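You operate a simulated robot arm through the tools that you are given. There is no shell and no other tool.

You run a simulated robot arm. Do the job below in one go: nothing can be reset, and whatever is moved stays where it is left.

Task
Share out the pipe joints on the exit belt. At the end: the green block stands on top of the black sanding block; the pipe joint that says "N6" from the exit belt is on the grey steel plate on the exit belt; the gold brass bar from the exit belt is on the aisle top of the exit table; the pipe joint labelled "H4" from the exit belt is on the top of the cooling plate; the pipe joint labelled "H2" from the exit belt is on the window top of the exit table; whatever was shut is shut again. Leave all else as you found it, and nothing knocked over. Set down upright: pipe joint.

Only the result counts: the job must be done as asked and must still hold three seconds after the hand-in. Knocking over, shifting, dropping, spilling or breaking anything else fails it.

Robot
A 6-joint arm with a two-finger gripper, fixed in place. Base frame: the origin is at the foot of the arm, x ahead of it, y to its left, z up; the work surface is at about z = 0. Readings come in m, degrees, newtons and seconds.
With the tool pointing down near the work surface it reaches from about 0.24 to 0.62 m from the base axis. Its first joint turns from -66.0 to 66.0 degrees. Payload 1.37 kg.
The TCP is the grasp point between the finger pads, 0.022 m short of the fingertips. In the tool frame z runs along the fingers and y along their closing line. The gripper opens to 0.092 m; its body begins 0.065 m behind the TCP.
Orientation is that of the tool frame in the base frame, as a unit quaternion [x, y, z, w]. With the fingers straight down and closing along the base's y, the tool's x points along the base's -x, its y along +y and its z along -z.

Tools
- The arm moves only by the tool move_arm. Its argument "deltas" is a list of rows, each a list of 7 numbers: the shift along the tool's x, y, z in mm, then the turn, a rotation vector about the tool's x, y, z in degrees, then the opening, from 0 (shut) to 1 (fully open). In form: [[tx, ty, tz, rx, ry, rz, grip], ...]. A call has 1 to 20 rows; each row is the pose to reach, as a shift and turn from the pose commanded when the call began, along the tool's axes at that moment. Each row takes 0.2 s and may step no farther than 0.05 m and 8.6 degrees from the row before; otherwise, or with a gripper value out of range, the whole call is refused. Where a pose cannot be reached the arm comes as near as it can. A force on the tool above 40 N (or 10 N above the force at the start of the call, whichever is more), or a blocked arm, ends the call early, and 0.2 s more pass. Each finger travels about 0.0599 m/s and halts on what it meets, pressing with about 26 N; the grip force reading is that of the motor and also rises with nothing between the fingers. The clock runs only during rows and for 0.2 s after the last one: add rows that repeat a pose to give the fingers time. It gives the time, the measured TCP pose, the force on the tool (base axes), the opening and the grip force at its end, in the units of the frame above (readings bear some noise), with the torque about the TCP (base axes, N m) and any sound that the robot's microphone picked up.
- Cameras (640 x 400 px; columns grow to the right, rows downward): "scene" is fixed at [0.0043, -0.4459, 0.5406]; the picture's right is [0.92, -0.40, 0.00], its down [-0.37, -0.85, -0.38] and it looks along [0.15, 0.35, -0.92] (base axes); focal length 214 px, centre (320, 200). "wrist" rides on the gripper at [0.071, 0.019, -0.102] in the tool frame; the picture's right is [-0.26, 0.96, 0.00], its down [-0.75, -0.20, -0.63] and it looks along [-0.60, -0.16, 0.78] (tool axes); focal length 280 px, centre (320, 200). There is no depth. A picture from a camera that has moved, and an enlarged one, comes with that camera's place and axes in the base frame and with its lens.
- capture(camera): a new picture of that camera. It takes no simulated time.
- inspect(camera, box): a new picture of the part [left, top, right, bottom] of that camera's present view, enlarged. It takes no simulated time.
- hand_in(): hands the job in; it is judged then, once.

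Places have to be worked out from the pictures, the camera data and where the tool is seen. Open the gripper and draw the arm clear of the work before you hand the job in, unless the task says otherwise.

The tools are called after "Emit:" by a JSON object that holds its "op" and its "data". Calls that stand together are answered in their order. move_arm: Moves the arm, as the interface text tells. Its arguments: {"type":"object","properties":{"deltas":{"type":"array","items":{"type":"array","items":{"type":"number"}}}},"required":["deltas"]} The other tools are called the same way: capture (camera) takes a picture; inspect (camera, box) takes an enlarged picture of a part of a camera's view; hand_in () hands the job in.

At the start:

```text
time_s: 0.0
eef_pos: [0.3549, -0.1045, 0.3228]
tool_rot: [0.0, 1.0, 0.0, 0.0]
ft_force: [-0.4, 0.9, -0.5]
wrist_torque: [-0.01, 0.0, 0.01]
width: 0.0919
gripper_force: 0.0
```

scene: 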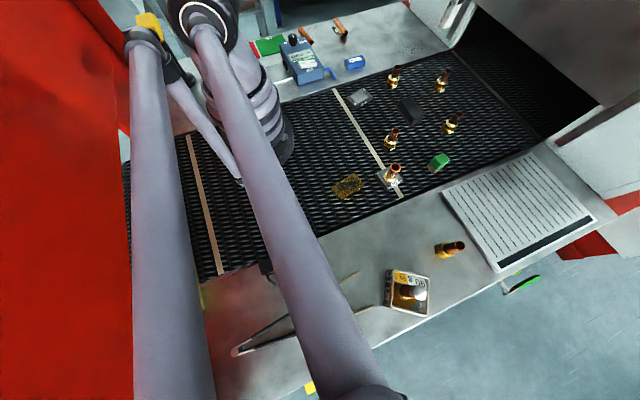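
wrist: 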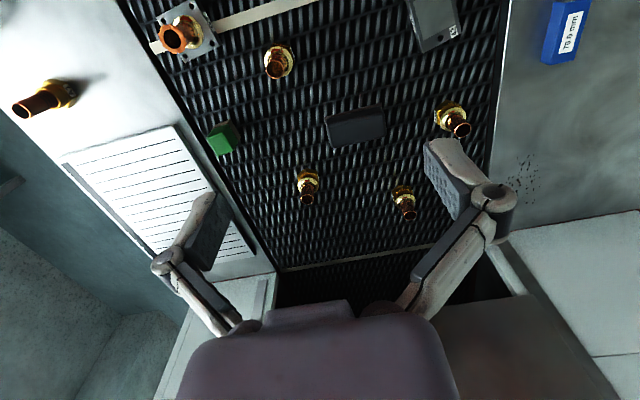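

I see several brass pipe joints on the belt, a green block, a dark sanding block and plates. I'll enlarge the views to read the labels.

Emit:
{"op": "inspect", "data": {"camera": "scene", "box": [320, 50, 480, 150]}}

Emit:
{"op": "inspect", "data": {"camera": "scene", "box": [320, 110, 480, 210]}}

Emit:
{"op": "inspect", "data": {"camera": "scene", "box": [360, 220, 520, 320]}}

Emit:
{"op": "inspect", "data": {"camera": "scene", "box": [230, 0, 390, 100]}}

Emit:
{"op": "inspect", "data": {"camera": "wrist", "box": [240, 100, 480, 250]}}

Emit:
{"op": "inspect", "data": {"camera": "wrist", "box": [120, 0, 360, 150]}}

```text
4.00 times, centred on (400, 100) of scene
camera zoom: at [0.0043, -0.4459, 0.5406], right [0.92, -0.4, 0.0], down [-0.37, -0.85, -0.38], along [0.15, 0.35, -0.92], focal length 858 px, centre (0, 600)
```

zoom: 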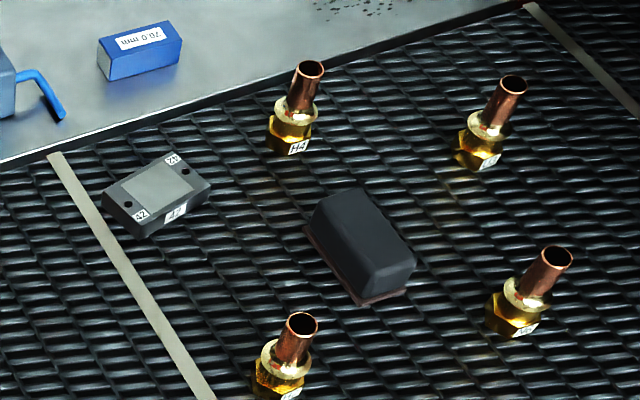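

```text
4.00 times, centred on (400, 160) of scene
camera zoom: at [0.0043, -0.4459, 0.5406], right [0.92, -0.4, 0.0], down [-0.37, -0.85, -0.38], along [0.15, 0.35, -0.92], focal length 858 px, centre (0, 360)
```

zoom: 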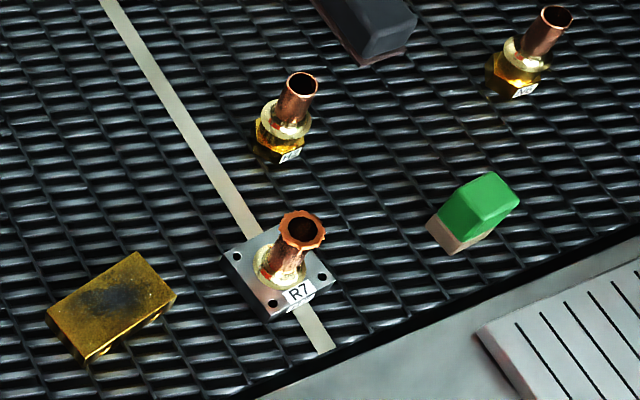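

```text
4.00 times, centred on (440, 270) of scene
camera zoom: at [0.0043, -0.4459, 0.5406], right [0.92, -0.4, 0.0], down [-0.37, -0.85, -0.38], along [0.15, 0.35, -0.92], focal length 858 px, centre (-160, -80)
```

zoom: 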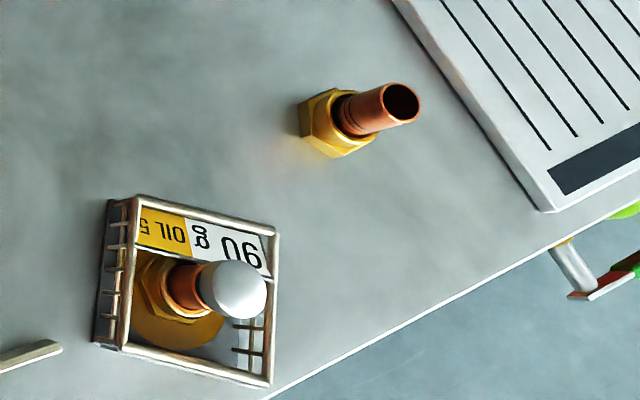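

```text
4.00 times, centred on (310, 50) of scene
camera zoom: at [0.0043, -0.4459, 0.5406], right [0.92, -0.4, 0.0], down [-0.37, -0.85, -0.38], along [0.15, 0.35, -0.92], focal length 858 px, centre (360, 800)
```

zoom: 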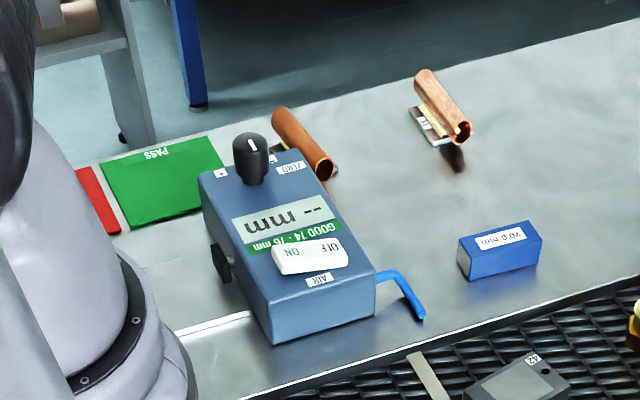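

```text
2.67 times, centred on (360, 175) of wrist
camera zoom: at [0.2831, -0.0855, 0.4249], right [0.26, 0.96, 0.0], down [0.75, -0.2, 0.63], along [0.6, -0.16, -0.78], focal length 748 px, centre (213, 267)
```

zoom: 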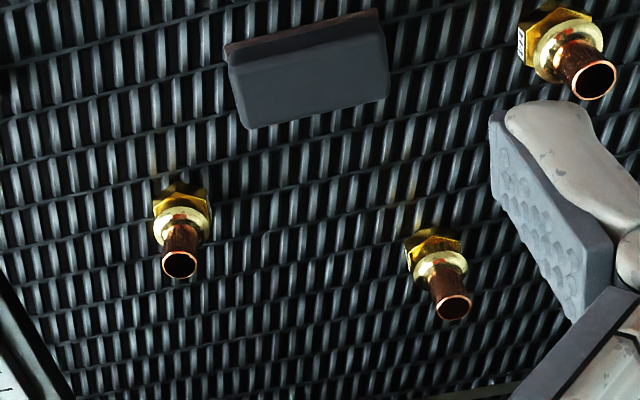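

```text
2.67 times, centred on (240, 75) of wrist
camera zoom: at [0.2831, -0.0855, 0.4249], right [0.26, 0.96, 0.0], down [0.75, -0.2, 0.63], along [0.6, -0.16, -0.78], focal length 748 px, centre (533, 533)
```

zoom: 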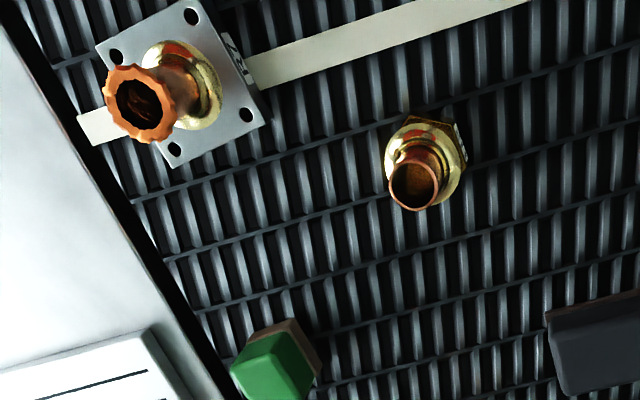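

Now I'll zoom further in on the labels and the surroundings, to tell the aisle and window tops apart.

Emit:
{"op": "inspect", "data": {"camera": "scene", "box": [380, 60, 412, 80]}}

Emit:
{"op": "inspect", "data": {"camera": "scene", "box": [380, 75, 412, 95]}}

Emit:
{"op": "inspect", "data": {"camera": "scene", "box": [426, 75, 458, 95]}}

Emit:
{"op": "inspect", "data": {"camera": "scene", "box": [436, 118, 468, 138]}}

Emit:
{"op": "inspect", "data": {"camera": "scene", "box": [376, 135, 408, 155]}}

Emit:
{"op": "inspect", "data": {"camera": "scene", "box": [480, 200, 640, 300]}}

Emit:
{"op": "inspect", "data": {"camera": "scene", "box": [200, 300, 360, 400]}}

Emit:
{"op": "inspect", "data": {"camera": "scene", "box": [380, 0, 540, 100]}}

Emit:
{"op": "inspect", "data": {"camera": "scene", "box": [480, 60, 640, 160]}}

Emit:
{"op": "inspect", "data": {"camera": "scene", "box": [80, 0, 240, 100]}}

Emit:
{"op": "inspect", "data": {"camera": "scene", "box": [120, 200, 280, 300]}}

```text
16.00 times, centred on (396, 70) of scene
camera zoom: at [0.0043, -0.4459, 0.5406], right [0.92, -0.4, 0.0], down [-0.37, -0.85, -0.38], along [0.15, 0.35, -0.92], focal length 3432 px, centre (-896, 2280)
```

zoom: 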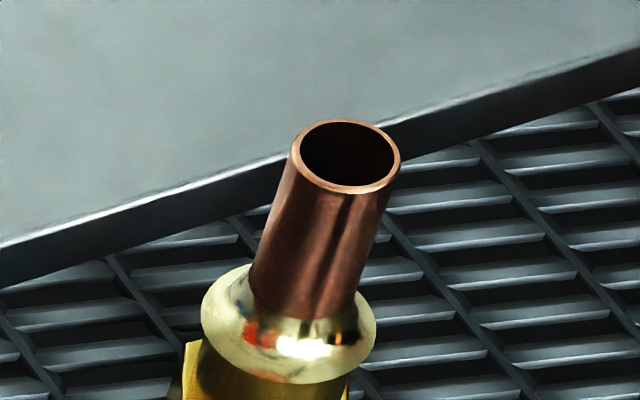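

```text
16.00 times, centred on (396, 85) of scene
camera zoom: at [0.0043, -0.4459, 0.5406], right [0.92, -0.4, 0.0], down [-0.37, -0.85, -0.38], along [0.15, 0.35, -0.92], focal length 3432 px, centre (-896, 2040)
```

zoom: 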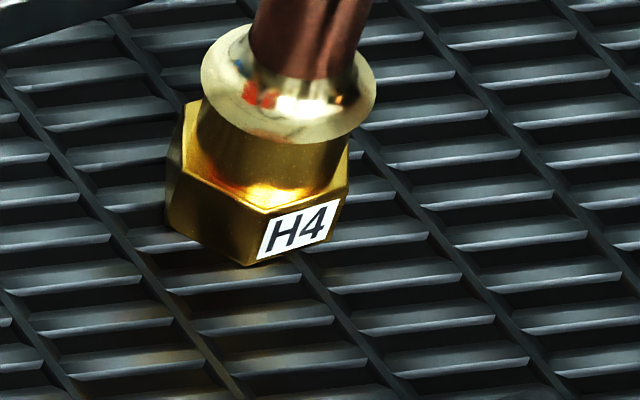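

```text
16.00 times, centred on (442, 85) of scene
camera zoom: at [0.0043, -0.4459, 0.5406], right [0.92, -0.4, 0.0], down [-0.37, -0.85, -0.38], along [0.15, 0.35, -0.92], focal length 3432 px, centre (-1632, 2040)
```

zoom: 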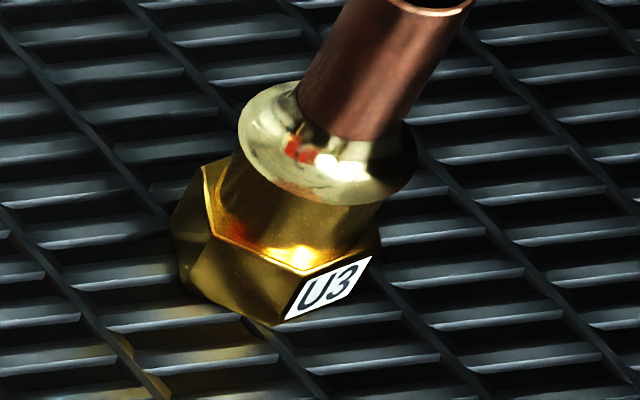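

```text
16.00 times, centred on (452, 128) of scene
camera zoom: at [0.0043, -0.4459, 0.5406], right [0.92, -0.4, 0.0], down [-0.37, -0.85, -0.38], along [0.15, 0.35, -0.92], focal length 3432 px, centre (-1792, 1352)
```

zoom: 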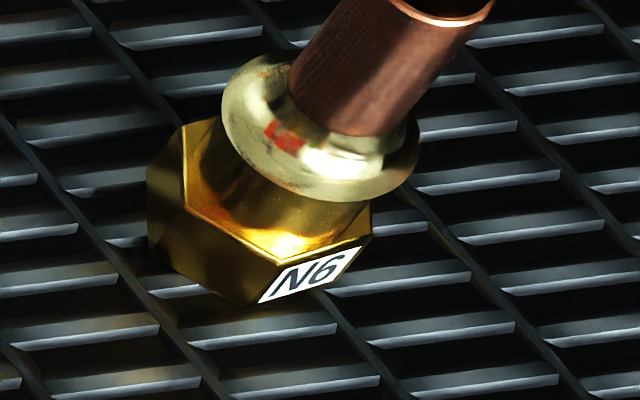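

```text
16.00 times, centred on (392, 145) of scene
camera zoom: at [0.0043, -0.4459, 0.5406], right [0.92, -0.4, 0.0], down [-0.37, -0.85, -0.38], along [0.15, 0.35, -0.92], focal length 3432 px, centre (-832, 1080)
```

zoom: 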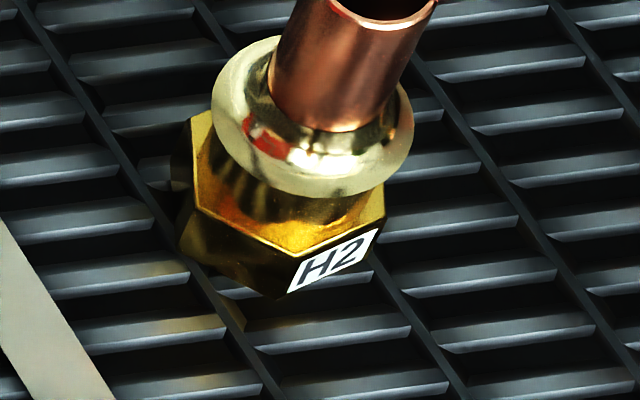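

```text
4.00 times, centred on (560, 250) of scene
camera zoom: at [0.0043, -0.4459, 0.5406], right [0.92, -0.4, 0.0], down [-0.37, -0.85, -0.38], along [0.15, 0.35, -0.92], focal length 858 px, centre (-640, 0)
```

zoom: 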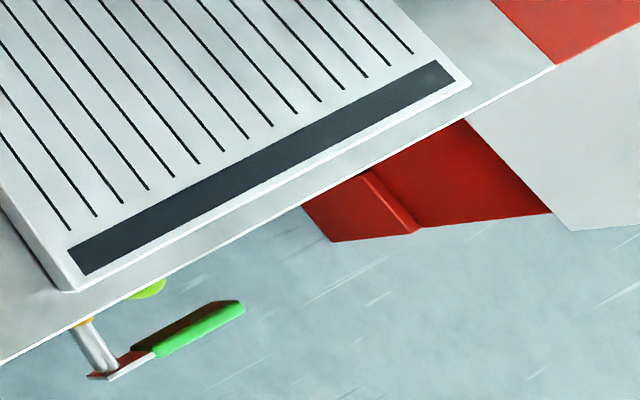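

```text
4.00 times, centred on (280, 350) of scene
camera zoom: at [0.0043, -0.4459, 0.5406], right [0.92, -0.4, 0.0], down [-0.37, -0.85, -0.38], along [0.15, 0.35, -0.92], focal length 858 px, centre (480, -400)
```

zoom: 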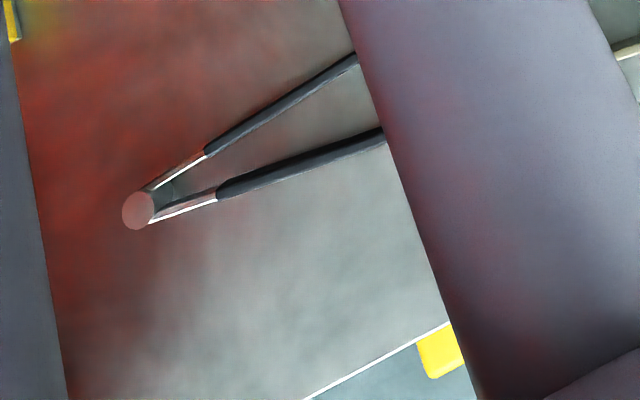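

```text
4.00 times, centred on (460, 50) of scene
camera zoom: at [0.0043, -0.4459, 0.5406], right [0.92, -0.4, 0.0], down [-0.37, -0.85, -0.38], along [0.15, 0.35, -0.92], focal length 858 px, centre (-240, 800)
```

zoom: 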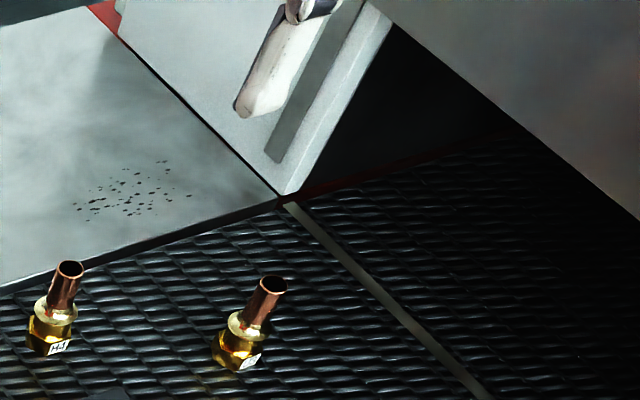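

```text
4.00 times, centred on (560, 110) of scene
camera zoom: at [0.0043, -0.4459, 0.5406], right [0.92, -0.4, 0.0], down [-0.37, -0.85, -0.38], along [0.15, 0.35, -0.92], focal length 858 px, centre (-640, 560)
```

zoom: 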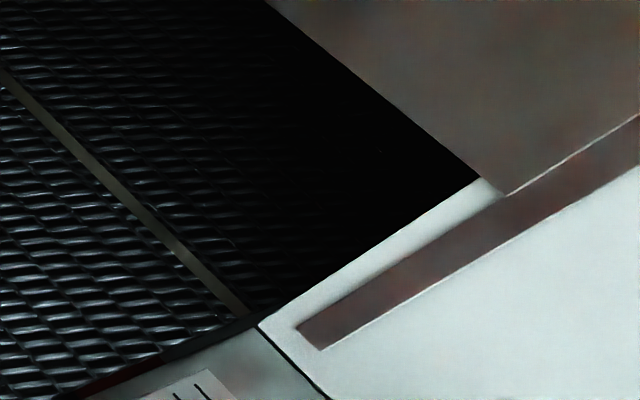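

```text
4.00 times, centred on (160, 50) of scene
camera zoom: at [0.0043, -0.4459, 0.5406], right [0.92, -0.4, 0.0], down [-0.37, -0.85, -0.38], along [0.15, 0.35, -0.92], focal length 858 px, centre (960, 800)
```

zoom: 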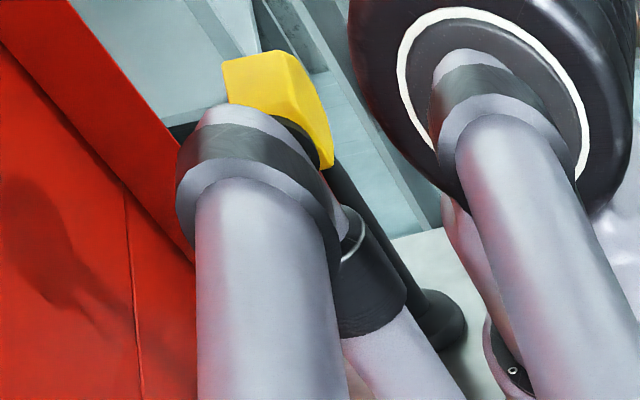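

```text
4.00 times, centred on (200, 250) of scene
camera zoom: at [0.0043, -0.4459, 0.5406], right [0.92, -0.4, 0.0], down [-0.37, -0.85, -0.38], along [0.15, 0.35, -0.92], focal length 858 px, centre (800, 0)
```

zoom: 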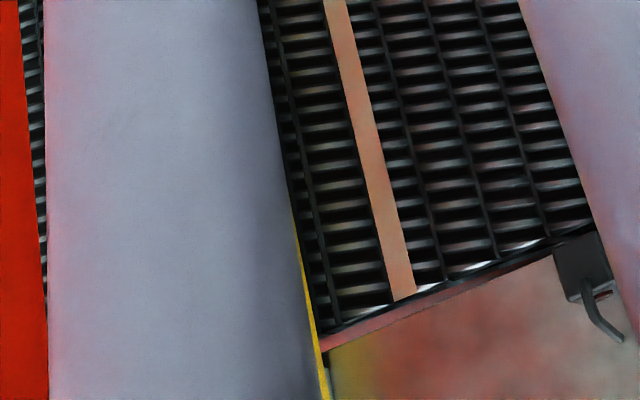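

The four hex joints read H4, U3, N6 and H2, and R7 is a flanged joint. I don't yet know which top is the aisle side and which the window side, so I'll raise the arm and turn the wrist camera toward +y.

Emit:
{"op": "move_arm", "data": {"deltas": [[0, 0, -10, 0, 0, -8, 1], [0, 0, -20, 0, 0, -16, 1], [0, 0, -30, 0, 0, -24, 1], [0, 0, -40, 0, 0, -32, 1], [0, 0, -50, 0, 0, -40, 1], [0, 0, -60, 0, 0, -48, 1], [0, 0, -70, 0, 0, -56, 1], [0, 0, -80, 0, 0, -64, 1], [0, 0, -80, 0, 0, -72, 1], [0, 0, -80, 0, 0, -80, 1]]}}

Emit:
{"op": "capture", "data": {"camera": "wrist"}}

Emit:
{"op": "capture", "data": {"camera": "scene"}}

```text
time_s: 2.2
eef_pos: [0.355, -0.1043, 0.4027]
tool_rot: [-0.643, 0.766, 0.0, 0.0]
ft_force: [-0.1, -0.5, -0.1]
wrist_torque: [0.02, -0.01, -0.02]
width: 0.092
gripper_force: 0.1
```

```text
taken
camera wrist: at [0.3229, -0.1714, 0.5055], right [-0.91, 0.42, 0.0], down [0.33, 0.71, 0.62], along [0.26, 0.57, -0.78], focal length 280 px, centre (320, 200)
```

wrist: 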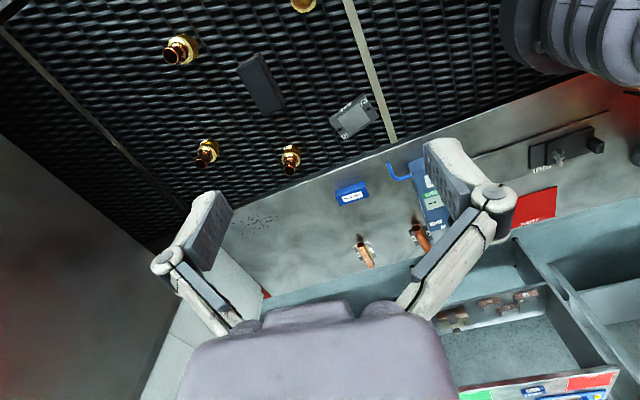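

```text
taken
```

scene: 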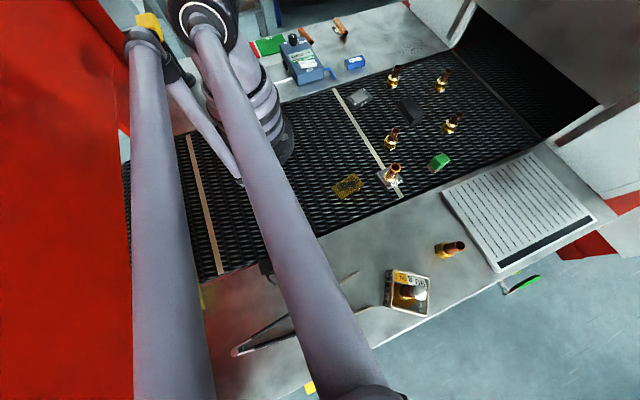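

The belt is still, and the +y top holds a gauge, a blue block and copper pieces. I'll pitch the camera up to see what lies beyond that side.

Emit:
{"op": "move_arm", "data": {"deltas": [[0, 0, 0, 0, -8, 0, 1], [0, 0, 0, 0, -16, 0, 1], [0, 0, 0, 0, -24, 0, 1], [0, 0, 0, 0, -32, 0, 1], [0, 0, 0, 0, -40, 0, 1]]}}

Emit:
{"op": "capture", "data": {"camera": "wrist"}}

```text
time_s: 3.4
eef_pos: [0.3557, -0.1033, 0.4022]
tool_rot: [-0.603, 0.72, 0.22, 0.263]
ft_force: [0.4, -0.4, 0.1]
wrist_torque: [0.02, 0.03, -0.05]
width: 0.0922
gripper_force: 0.0
```

```text
taken
camera wrist: at [0.3142, -0.2193, 0.4357], right [-0.92, 0.37, 0.17], down [0.23, 0.14, 0.96], along [0.33, 0.92, -0.21], focal length 280 px, centre (320, 200)
```

wrist: 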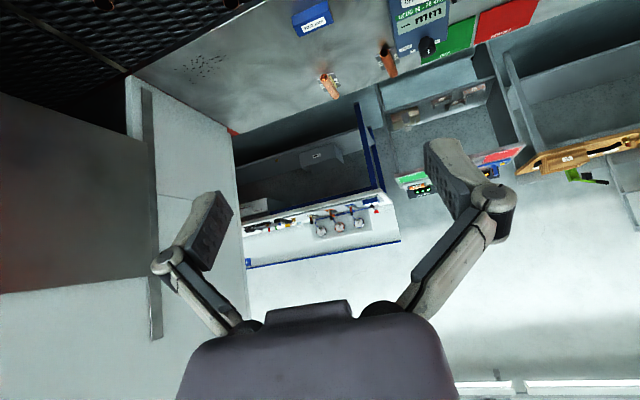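

On the +y side there are desks and a wall, with something bright at the bottom edge (up in the room). I'll enlarge that and pitch up a little more.

Emit:
{"op": "inspect", "data": {"camera": "wrist", "box": [440, 275, 640, 400]}}

Emit:
{"op": "move_arm", "data": {"deltas": [[0, 0, 0, 0, -8, 0, 1], [0, 0, 0, 0, -16, 0, 1], [0, 0, 0, 0, -24, 0, 1], [0, 0, 0, 0, -30, 0, 1]]}}

Emit:
{"op": "capture", "data": {"camera": "wrist"}}

```text
3.20 times, centred on (540, 338) of wrist
camera zoom: at [0.3142, -0.2193, 0.4357], right [-0.92, 0.37, 0.17], down [0.23, 0.14, 0.96], along [0.33, 0.92, -0.21], focal length 897 px, centre (-384, -240)
```

zoom: 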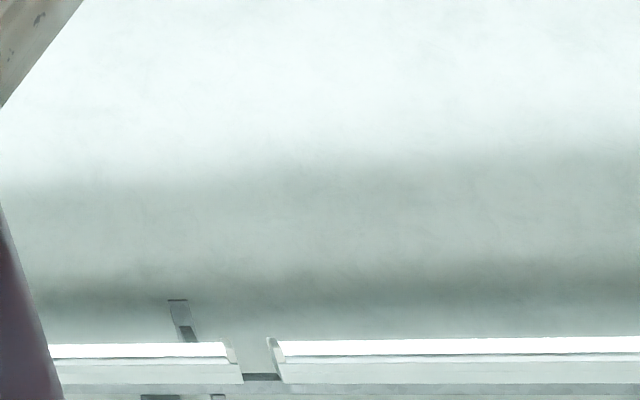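

```text
time_s: 4.4
eef_pos: [0.3555, -0.1033, 0.4028]
tool_rot: [-0.527, 0.627, 0.368, 0.44]
ft_force: [0.0, 0.4, -1.5]
wrist_torque: [-0.04, 0.0, 0.02]
width: 0.0919
gripper_force: 0.1
```

```text
taken
camera wrist: at [0.314, -0.2193, 0.3712], right [-0.94, 0.26, 0.25], down [0.14, -0.36, 0.92], along [0.32, 0.9, 0.3], focal length 280 px, centre (320, 200)
```

wrist: 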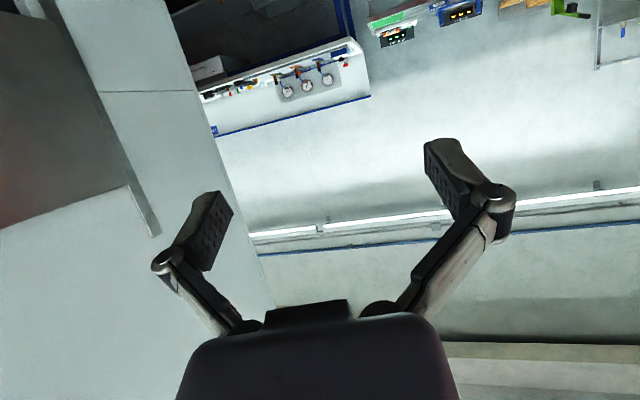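

The +y side shows a plain wall with lamps and no window. I'll pitch back down first, then turn to look at the −y side.

Emit:
{"op": "move_arm", "data": {"deltas": [[0, 0, 0, 0, 8, 0, 1], [0, 0, 0, 0, 16, 0, 1], [0, 0, 0, 0, 24, 0, 1], [0, 0, 0, 0, 32, 0, 1], [0, 0, 0, 0, 40, 0, 1], [0, 0, 0, 0, 48, 0, 1], [0, 0, 0, 0, 56, 0, 1], [0, 0, 0, 0, 64, 0, 1], [0, 0, 0, 0, 70, 0, 1]]}}

Emit:
{"op": "capture", "data": {"camera": "wrist"}}

```text
time_s: 6.4
eef_pos: [0.3539, -0.104, 0.4021]
tool_rot: [-0.642, 0.766, -0.002, -0.001]
ft_force: [-0.1, 0.1, -0.3]
wrist_torque: [-0.01, -0.02, 0.01]
width: 0.0923
gripper_force: 0.1
```

```text
taken
camera wrist: at [0.3228, -0.1708, 0.5051], right [-0.9, 0.43, 0.0], down [0.33, 0.71, 0.62], along [0.27, 0.56, -0.78], focal length 280 px, centre (320, 200)
```

wrist: 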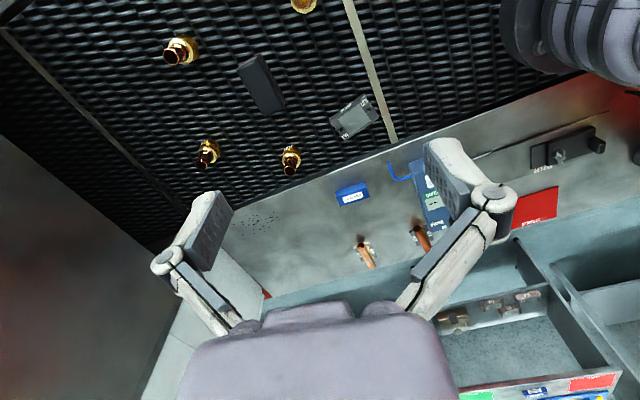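

The tool points straight down again, so I'll yaw toward −y. A total turn of −130° is enough to see that side.

Emit:
{"op": "move_arm", "data": {"deltas": [[0, 0, 0, 0, 0, 8, 1], [0, 0, 0, 0, 0, 16, 1], [0, 0, 0, 0, 0, 24, 1], [0, 0, 0, 0, 0, 32, 1], [0, 0, 0, 0, 0, 40, 1], [0, 0, 0, 0, 0, 48, 1], [0, 0, 0, 0, 0, 56, 1], [0, 0, 0, 0, 0, 64, 1], [0, 0, 0, 0, 0, 72, 1], [0, 0, 0, 0, 0, 80, 1], [0, 0, 0, 0, 0, 88, 1], [0, 0, 0, 0, 0, 96, 1], [0, 0, 0, 0, 0, 104, 1], [0, 0, 0, 0, 0, 112, 1], [0, 0, 0, 0, 0, 120, 1], [0, 0, 0, 0, 0, 128, 1], [0, 0, 0, 0, 0, 136, 1], [0, 0, 0, 0, 0, 144, 1]]}}

Emit:
{"op": "capture", "data": {"camera": "wrist"}}

```text
time_s: 10.2
eef_pos: [0.3559, -0.1043, 0.4024]
tool_rot: [0.53, 0.848, -0.001, 0.0]
ft_force: [1.0, -0.7, 0.5]
wrist_torque: [-0.03, -0.01, 0.01]
width: 0.092
gripper_force: 0.1
```

```text
taken
camera wrist: at [0.3403, -0.0325, 0.5046], right [0.98, 0.19, 0.0], down [0.14, -0.77, 0.63], along [0.12, -0.61, -0.78], focal length 280 px, centre (320, 200)
```

wrist: 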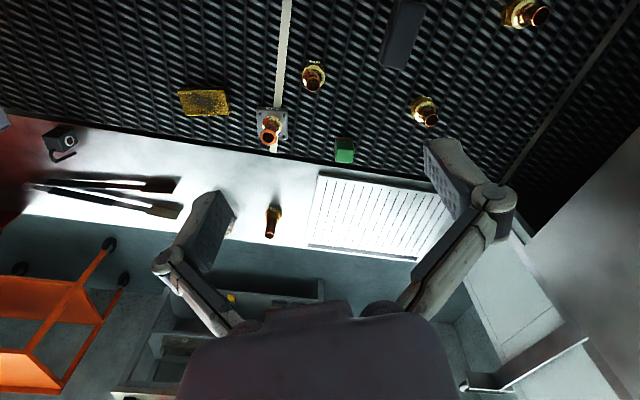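

The −y top shows tongs, one loose joint and the grooved plate. I'll pitch up to see beyond it.

Emit:
{"op": "move_arm", "data": {"deltas": [[0, 0, 0, 0, -8, 0, 1], [0, 0, 0, 0, -16, 0, 1], [0, 0, 0, 0, -24, 0, 1], [0, 0, 0, 0, -32, 0, 1], [0, 0, 0, 0, -40, 0, 1], [0, 0, 0, 0, -48, 0, 1], [0, 0, 0, 0, -54, 0, 1]]}}

Emit:
{"op": "capture", "data": {"camera": "wrist"}}

```text
time_s: 11.8
eef_pos: [0.3552, -0.1037, 0.4027]
tool_rot: [0.471, 0.756, -0.24, 0.386]
ft_force: [-0.3, -0.5, 0.2]
wrist_torque: [-0.02, -0.01, -0.02]
width: 0.0919
gripper_force: 0.0
```

```text
taken
camera wrist: at [0.317, 0.0154, 0.4055], right [0.93, 0.29, 0.21], down [-0.21, -0.03, 0.98], along [0.29, -0.96, 0.03], focal length 280 px, centre (320, 200)
```

wrist: 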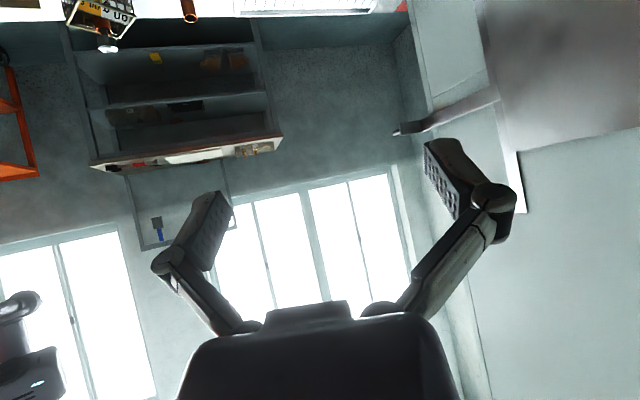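

The windows are on the −y side, so the −y top (with the grooved plate) is the window top and the +y top is the aisle top. I'll undo the pitch, and inspect the plates and the bar in the scene view meanwhile.

Emit:
{"op": "move_arm", "data": {"deltas": [[0, 0, 0, 0, 8, 0, 1], [0, 0, 0, 0, 16, 0, 1], [0, 0, 0, 0, 24, 0, 1], [0, 0, 0, 0, 32, 0, 1], [0, 0, 0, 0, 40, 0, 1], [0, 0, 0, 0, 48, 0, 1], [0, 0, 0, 0, 54, 0, 1]]}}

Emit:
{"op": "inspect", "data": {"camera": "scene", "box": [340, 86, 380, 111]}}

Emit:
{"op": "inspect", "data": {"camera": "scene", "box": [328, 174, 368, 199]}}

Emit:
{"op": "inspect", "data": {"camera": "scene", "box": [373, 160, 413, 185]}}

Emit:
{"op": "inspect", "data": {"camera": "scene", "box": [418, 148, 458, 173]}}

Emit:
{"op": "inspect", "data": {"camera": "scene", "box": [390, 95, 430, 120]}}

Emit:
{"op": "inspect", "data": {"camera": "scene", "box": [436, 150, 516, 200]}}

```text
time_s: 13.4
eef_pos: [0.3539, -0.1045, 0.4028]
tool_rot: [0.53, 0.848, 0.0, -0.001]
ft_force: [0.3, -1.0, 0.1]
wrist_torque: [0.0, 0.01, -0.02]
width: 0.0919
gripper_force: 0.1
```

```text
16.00 times, centred on (360, 98) of scene
camera zoom: at [0.0043, -0.4459, 0.5406], right [0.92, -0.4, 0.0], down [-0.37, -0.85, -0.38], along [0.15, 0.35, -0.92], focal length 3432 px, centre (-320, 1824)
```

zoom: 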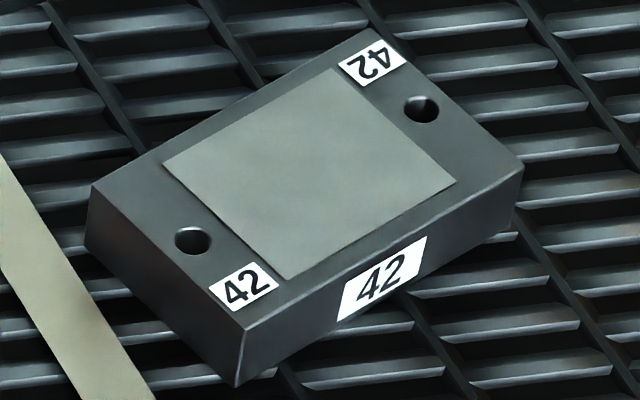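

```text
16.00 times, centred on (348, 186) of scene
camera zoom: at [0.0043, -0.4459, 0.5406], right [0.92, -0.4, 0.0], down [-0.37, -0.85, -0.38], along [0.15, 0.35, -0.92], focal length 3432 px, centre (-128, 416)
```

zoom: 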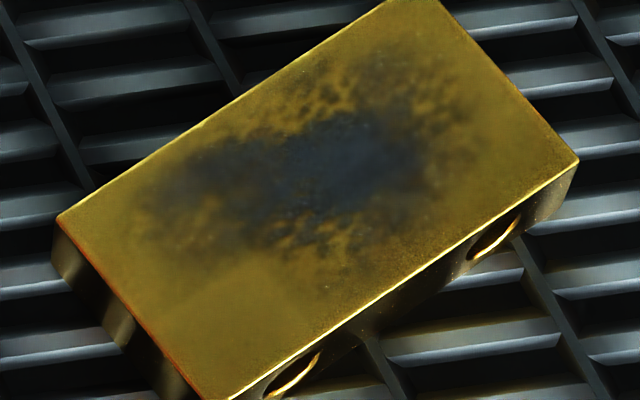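

```text
16.00 times, centred on (393, 172) of scene
camera zoom: at [0.0043, -0.4459, 0.5406], right [0.92, -0.4, 0.0], down [-0.37, -0.85, -0.38], along [0.15, 0.35, -0.92], focal length 3432 px, centre (-848, 640)
```

zoom: 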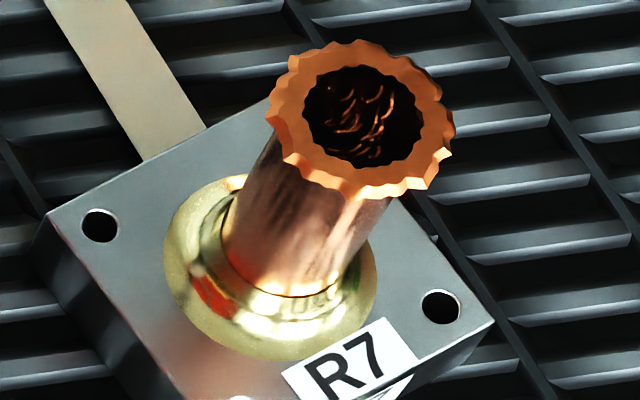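

```text
16.00 times, centred on (438, 160) of scene
camera zoom: at [0.0043, -0.4459, 0.5406], right [0.92, -0.4, 0.0], down [-0.37, -0.85, -0.38], along [0.15, 0.35, -0.92], focal length 3432 px, centre (-1568, 832)
```

zoom: 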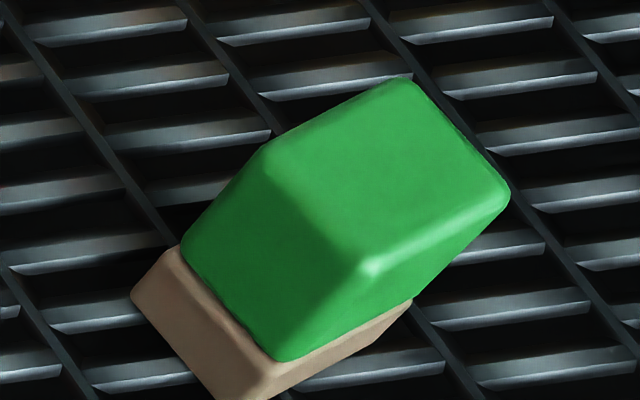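

```text
16.00 times, centred on (410, 108) of scene
camera zoom: at [0.0043, -0.4459, 0.5406], right [0.92, -0.4, 0.0], down [-0.37, -0.85, -0.38], along [0.15, 0.35, -0.92], focal length 3432 px, centre (-1120, 1680)
```

zoom: 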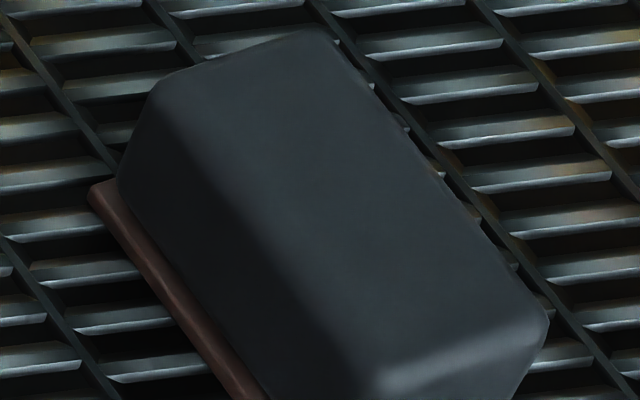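

```text
8.00 times, centred on (476, 175) of scene
camera zoom: at [0.0043, -0.4459, 0.5406], right [0.92, -0.4, 0.0], down [-0.37, -0.85, -0.38], along [0.15, 0.35, -0.92], focal length 1716 px, centre (-928, 400)
```

zoom: 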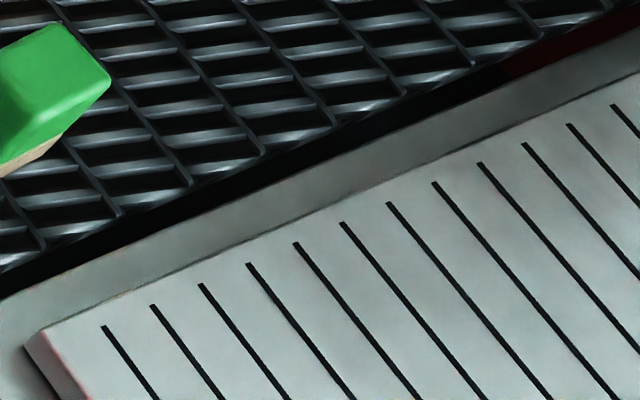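

The "42" piece is the grey steel plate, and the stained gold block is the brass bar. I'll yaw back to zero over the belt and take a fresh wrist view.

Emit:
{"op": "move_arm", "data": {"deltas": [[0, 0, 0, 0, 0, -8, 1], [0, 0, 0, 0, 0, -16, 1], [0, 0, 0, 0, 0, -24, 1], [0, 0, 0, 0, 0, -32, 1], [0, 0, 0, 0, 0, -40, 1], [0, 0, 0, 0, 0, -48, 1], [0, 0, 0, 0, 0, -56, 1], [0, 0, 0, 0, 0, -64, 1]]}}

Emit:
{"op": "capture", "data": {"camera": "wrist"}}

```text
time_s: 15.2
eef_pos: [0.3553, -0.1039, 0.4021]
tool_rot: [-0.002, 1.0, 0.0, 0.001]
ft_force: [-0.4, 0.0, -0.6]
wrist_torque: [-0.03, 0.01, 0.0]
width: 0.0919
gripper_force: 0.1
```

```text
taken
camera wrist: at [0.2829, -0.0856, 0.5049], right [0.26, 0.97, 0.0], down [0.75, -0.2, 0.63], along [0.6, -0.16, -0.78], focal length 280 px, centre (320, 200)
```

wrist: 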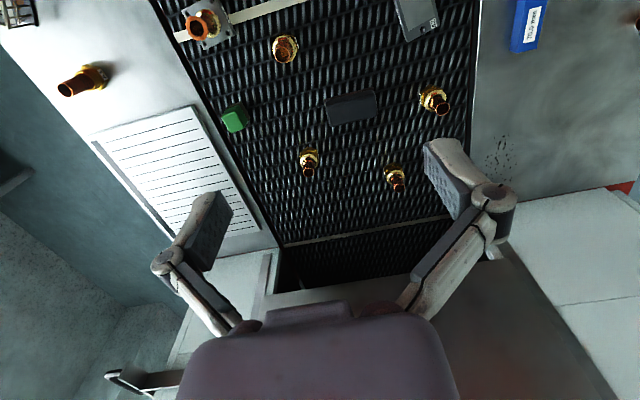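

The arm is level at yaw 0. I estimate the green block at (0.444, −0.277), about 0.04 m tall, and the sanding block top centred at (0.473, −0.083). I'll move above the green block and check.

Emit:
{"op": "move_arm", "data": {"deltas": [[-13, -25, 36, 0, 0, 0, 0.6], [-25, -49, 71, 0, 0, 0, 0.6], [-38, -74, 107, 0, 0, 0, 0.6], [-51, -99, 143, 0, 0, 0, 0.6], [-64, -123, 179, 0, 0, 0, 0.6], [-76, -148, 214, 0, 0, 0, 0.6], [-89, -172.5, 250, 0, 0, 0, 0.6]]}}

Emit:
{"op": "capture", "data": {"camera": "wrist"}}

Emit:
{"op": "inspect", "data": {"camera": "wrist", "box": [240, 50, 400, 150]}}

Emit:
{"op": "capture", "data": {"camera": "scene"}}

```text
time_s: 16.8
eef_pos: [0.4443, -0.2756, 0.1518]
tool_rot: [0.0, 1.0, -0.001, 0.001]
ft_force: [-0.4, 0.3, 0.3]
wrist_torque: [0.01, 0.01, -0.02]
width: 0.0553
gripper_force: 0.1
```

```text
taken
camera wrist: at [0.3721, -0.2577, 0.2549], right [0.26, 0.97, 0.0], down [0.75, -0.2, 0.63], along [0.6, -0.16, -0.78], focal length 280 px, centre (320, 200)
```

wrist: 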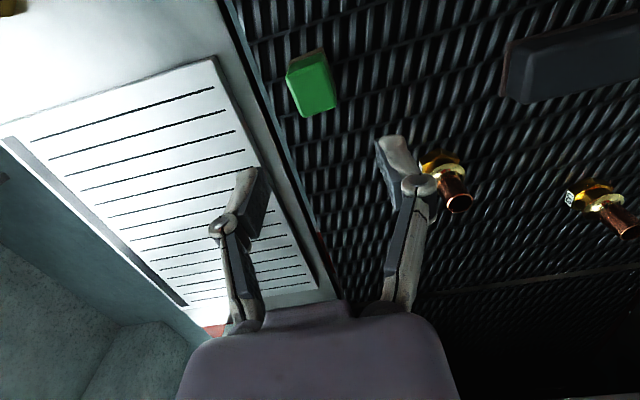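

```text
4.00 times, centred on (320, 100) of wrist
camera zoom: at [0.3721, -0.2577, 0.2549], right [0.26, 0.97, 0.0], down [0.75, -0.2, 0.63], along [0.6, -0.16, -0.78], focal length 1122 px, centre (320, 600)
```

zoom: 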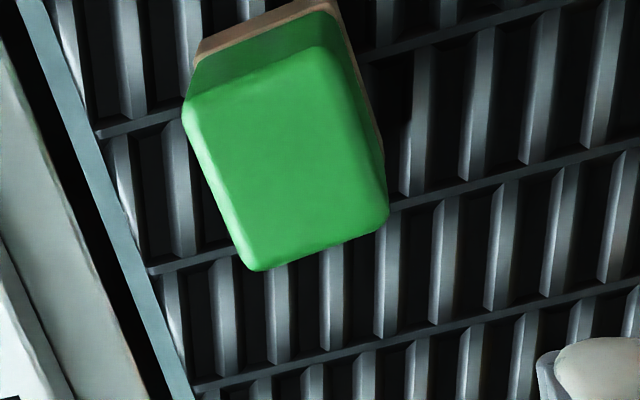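

```text
taken
```

scene: 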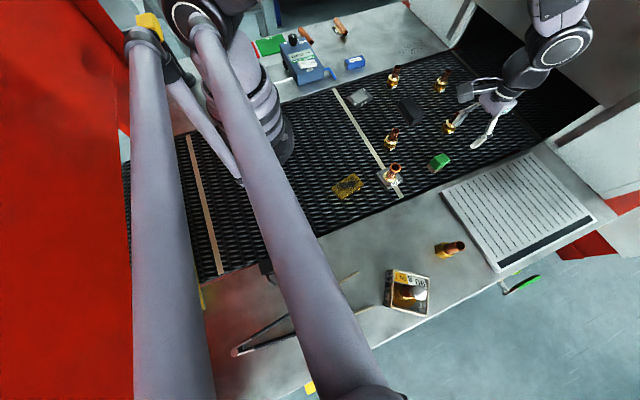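

Combining both views, the green block is at about (0.436, −0.280), 0.05 m tall and turned about 5°. I'll align with it, go down and close the gripper.

Emit:
{"op": "move_arm", "data": {"deltas": [[8.5, -4.5, 20, 0, 0, -5, 0.6], [8.5, -4.5, 50, 0, 0, -5, 0.6], [8.5, -4.5, 75, 0, 0, -5, 0.6]]}}

Emit:
{"op": "capture", "data": {"camera": "wrist"}}

Emit:
{"op": "inspect", "data": {"camera": "scene", "box": [400, 100, 528, 180]}}

```text
time_s: 17.6
eef_pos: [0.4362, -0.2807, 0.0775]
tool_rot: [-0.044, 0.999, -0.001, 0.0]
ft_force: [-0.7, -0.2, 0.5]
wrist_torque: [0.0, 0.01, 0.0]
width: 0.0554
gripper_force: 0.2
```

```text
taken
camera wrist: at [0.3619, -0.2689, 0.1803], right [0.18, 0.98, 0.0], down [0.77, -0.14, 0.63], along [0.62, -0.11, -0.78], focal length 280 px, centre (320, 200)
```

wrist: 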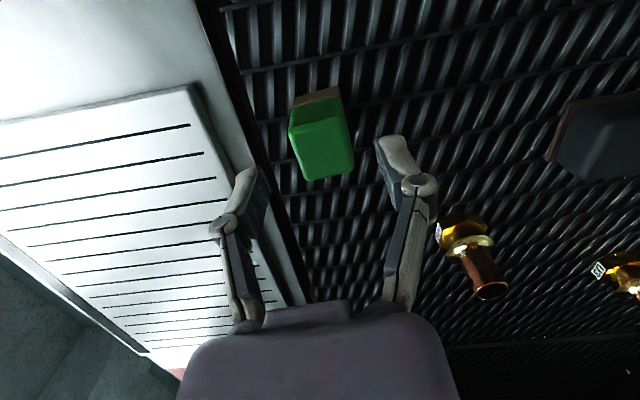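

```text
5.00 times, centred on (464, 140) of scene
camera zoom: at [0.0043, -0.4459, 0.5406], right [0.92, -0.4, 0.0], down [-0.37, -0.85, -0.38], along [0.15, 0.35, -0.92], focal length 1072 px, centre (-400, 500)
```

zoom: 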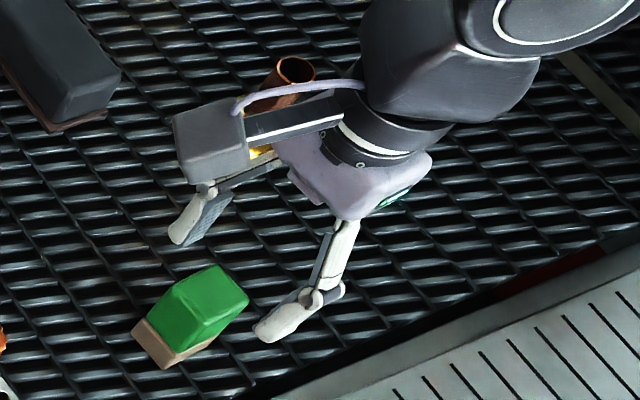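

The block is centred between the fingers (seen at about (322, 148), expected (320, 153)). I'll go down to z ≈ 0.03 and close.

Emit:
{"op": "move_arm", "data": {"deltas": [[1.5, 0, 25, 0, 0, 0, 0.6], [1.5, 0, 47, 0, 0, 0, 0.6], [1.5, 0, 47, 0, 0, 0, 0.3], [1.5, 0, 47, 0, 0, 0, 0], [1.5, 0, 47, 0, 0, 0, 0], [1.5, 0, 47, 0, 0, 0, 0]]}}

Emit:
{"op": "capture", "data": {"camera": "wrist"}}

```text
time_s: 19.0
eef_pos: [0.4343, -0.2805, 0.0307]
tool_rot: [-0.043, 0.999, 0.0, 0.001]
ft_force: [-0.2, 0.0, -0.1]
wrist_torque: [0.01, 0.01, 0.04]
width: 0.029
gripper_force: 26.3
```

```text
taken
camera wrist: at [0.3608, -0.2685, 0.1332], right [0.18, 0.98, 0.0], down [0.77, -0.14, 0.63], along [0.62, -0.11, -0.78], focal length 280 px, centre (320, 200)
```

wrist: 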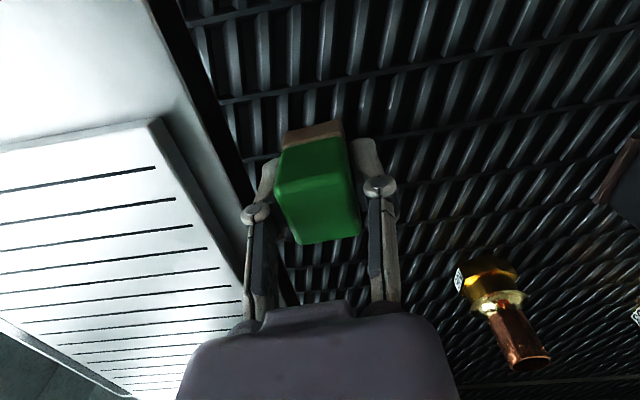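

The block is gripped at 0.029 m wide. I'll lift it, then pause to the side where I can judge the sanding block's height and place.

Emit:
{"op": "move_arm", "data": {"deltas": [[0, 0, -20, 0, 0, 0, 0], [0, 0, -60, 0, 0, 0, 0], [0, 0, -100, 0, 0, 0, 0], [8, 40, -130, 0, 0, 2, 0], [16, 80, -130, 0, 0, 4, 0], [24.4, 122.6, -130, 0, 0, 5, 0], [24.4, 122.6, -130, 0, 0, 5, 0]]}}

Emit:
{"op": "capture", "data": {"camera": "wrist"}}

Emit:
{"op": "inspect", "data": {"camera": "wrist", "box": [340, 80, 500, 180]}}

Emit:
{"op": "inspect", "data": {"camera": "scene", "box": [370, 70, 450, 120]}}

```text
refused: row 4 steps farther than a row can; nothing moved
```

```text
taken
camera wrist: at [0.3608, -0.2685, 0.1332], right [0.18, 0.98, 0.0], down [0.77, -0.14, 0.63], along [0.62, -0.11, -0.78], focal length 280 px, centre (320, 200)
```

wrist: 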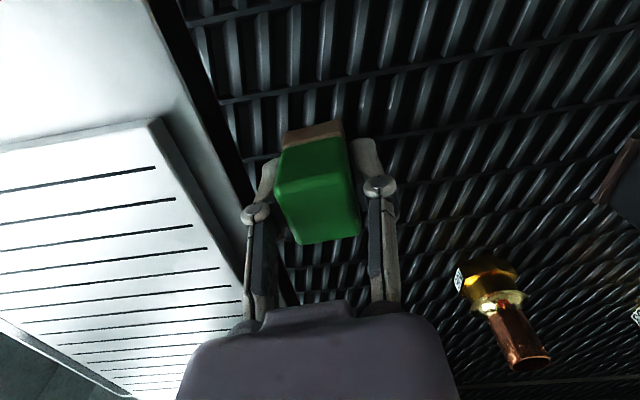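

```text
4.00 times, centred on (420, 130) of wrist
camera zoom: at [0.3608, -0.2685, 0.1332], right [0.18, 0.98, 0.0], down [0.77, -0.14, 0.63], along [0.62, -0.11, -0.78], focal length 1122 px, centre (-80, 480)
```

zoom: 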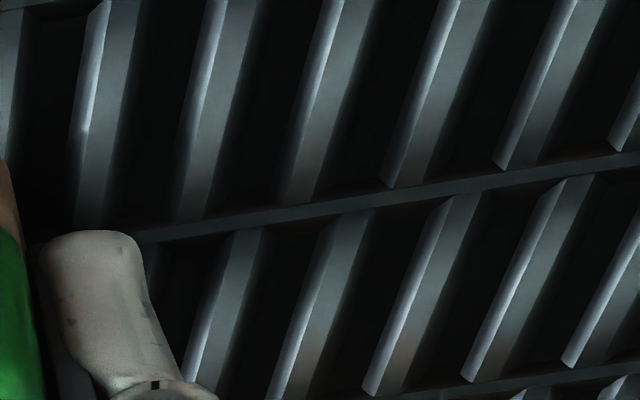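

```text
8.00 times, centred on (410, 95) of scene
camera zoom: at [0.0043, -0.4459, 0.5406], right [0.92, -0.4, 0.0], down [-0.37, -0.85, -0.38], along [0.15, 0.35, -0.92], focal length 1716 px, centre (-400, 1040)
```

zoom: 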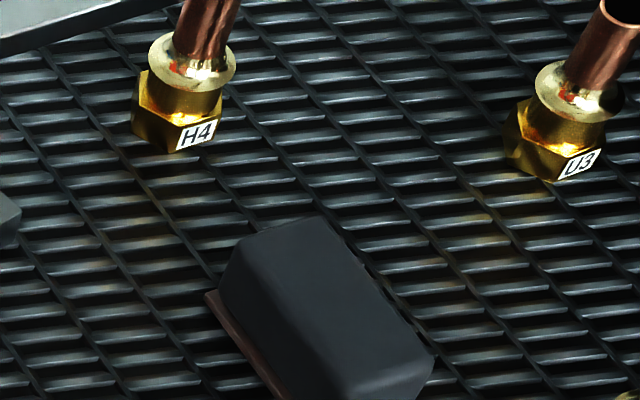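

The call was refused because one step was slightly too long, so nothing moved. I'll send it again with smaller steps.

Emit:
{"op": "move_arm", "data": {"deltas": [[0, 0, -20, 0, 0, 0, 0], [0, 0, -60, 0, 0, 0, 0], [0, 0, -100, 0, 0, 0, 0], [3, 20, -130, 0, 0, 2, 0], [10, 60, -130, 0, 0, 4, 0], [18, 95, -130, 0, 0, 5, 0], [24.4, 122.6, -130, 0, 0, 5, 0]]}}

Emit:
{"op": "capture", "data": {"camera": "wrist"}}

Emit:
{"op": "inspect", "data": {"camera": "wrist", "box": [340, 80, 500, 180]}}

Emit:
{"op": "inspect", "data": {"camera": "scene", "box": [370, 90, 450, 140]}}

```text
time_s: 20.6
eef_pos: [0.3992, -0.1606, 0.161]
tool_rot: [0.002, 1.0, 0.0, 0.0]
ft_force: [0.6, 0.1, 0.7]
wrist_torque: [-0.02, 0.06, 0.0]
width: 0.0
gripper_force: 26.4
```

```text
taken
camera wrist: at [0.3269, -0.1422, 0.2629], right [0.26, 0.96, 0.0], down [0.75, -0.2, 0.63], along [0.6, -0.16, -0.78], focal length 280 px, centre (320, 200)
```

wrist: 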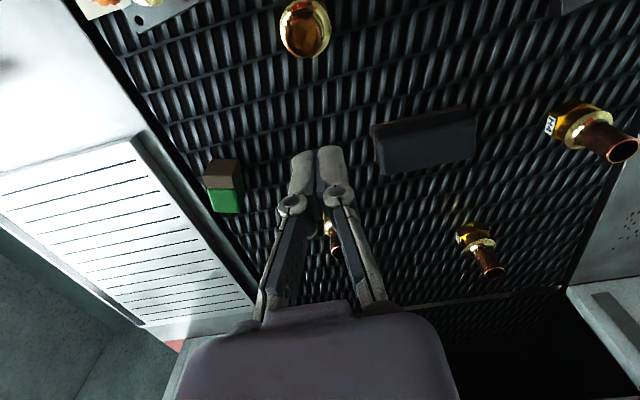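

```text
4.00 times, centred on (420, 130) of wrist
camera zoom: at [0.3269, -0.1422, 0.2629], right [0.26, 0.96, 0.0], down [0.75, -0.2, 0.63], along [0.6, -0.16, -0.78], focal length 1122 px, centre (-80, 480)
```

zoom: 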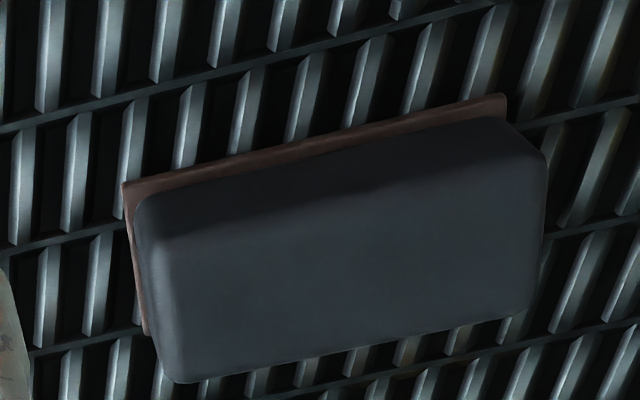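

```text
8.00 times, centred on (410, 115) of scene
camera zoom: at [0.0043, -0.4459, 0.5406], right [0.92, -0.4, 0.0], down [-0.37, -0.85, -0.38], along [0.15, 0.35, -0.92], focal length 1716 px, centre (-400, 880)
```

zoom: 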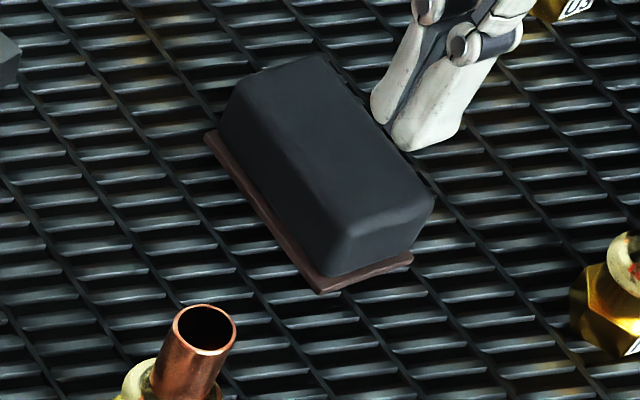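

The grip slipped: the fingers are fully shut and the block is still on the belt. I'll look at how it is standing now.

Emit:
{"op": "inspect", "data": {"camera": "wrist", "box": [180, 140, 260, 190]}}

Emit:
{"op": "inspect", "data": {"camera": "scene", "box": [398, 140, 478, 190]}}

Emit:
{"op": "inspect", "data": {"camera": "wrist", "box": [180, 160, 260, 210]}}

```text
8.00 times, centred on (220, 165) of wrist
camera zoom: at [0.3269, -0.1422, 0.2629], right [0.26, 0.96, 0.0], down [0.75, -0.2, 0.63], along [0.6, -0.16, -0.78], focal length 2243 px, centre (1120, 480)
```

zoom: 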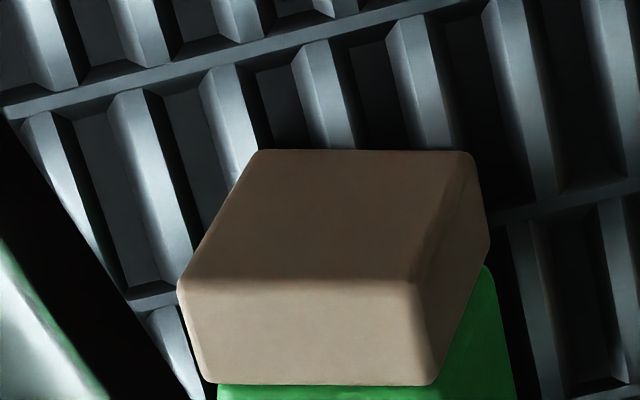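

```text
8.00 times, centred on (438, 165) of scene
camera zoom: at [0.0043, -0.4459, 0.5406], right [0.92, -0.4, 0.0], down [-0.37, -0.85, -0.38], along [0.15, 0.35, -0.92], focal length 1716 px, centre (-624, 480)
```

zoom: 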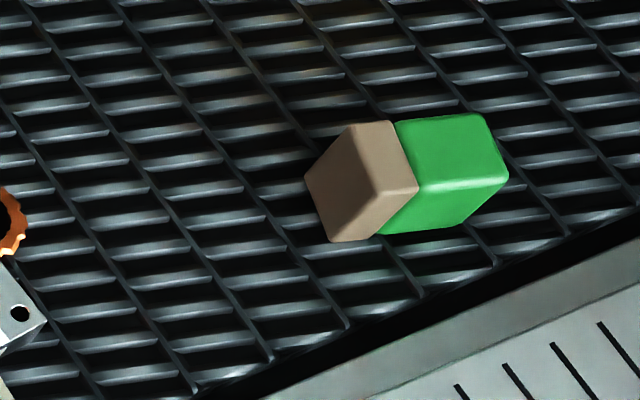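

```text
8.00 times, centred on (220, 185) of wrist
camera zoom: at [0.3269, -0.1422, 0.2629], right [0.26, 0.96, 0.0], down [0.75, -0.2, 0.63], along [0.6, -0.16, -0.78], focal length 2243 px, centre (1120, 320)
```

zoom: 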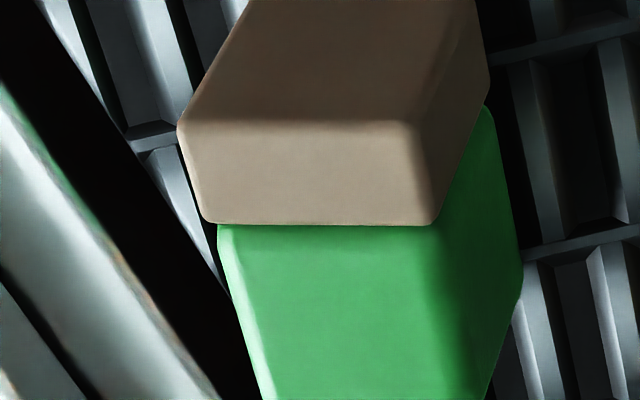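

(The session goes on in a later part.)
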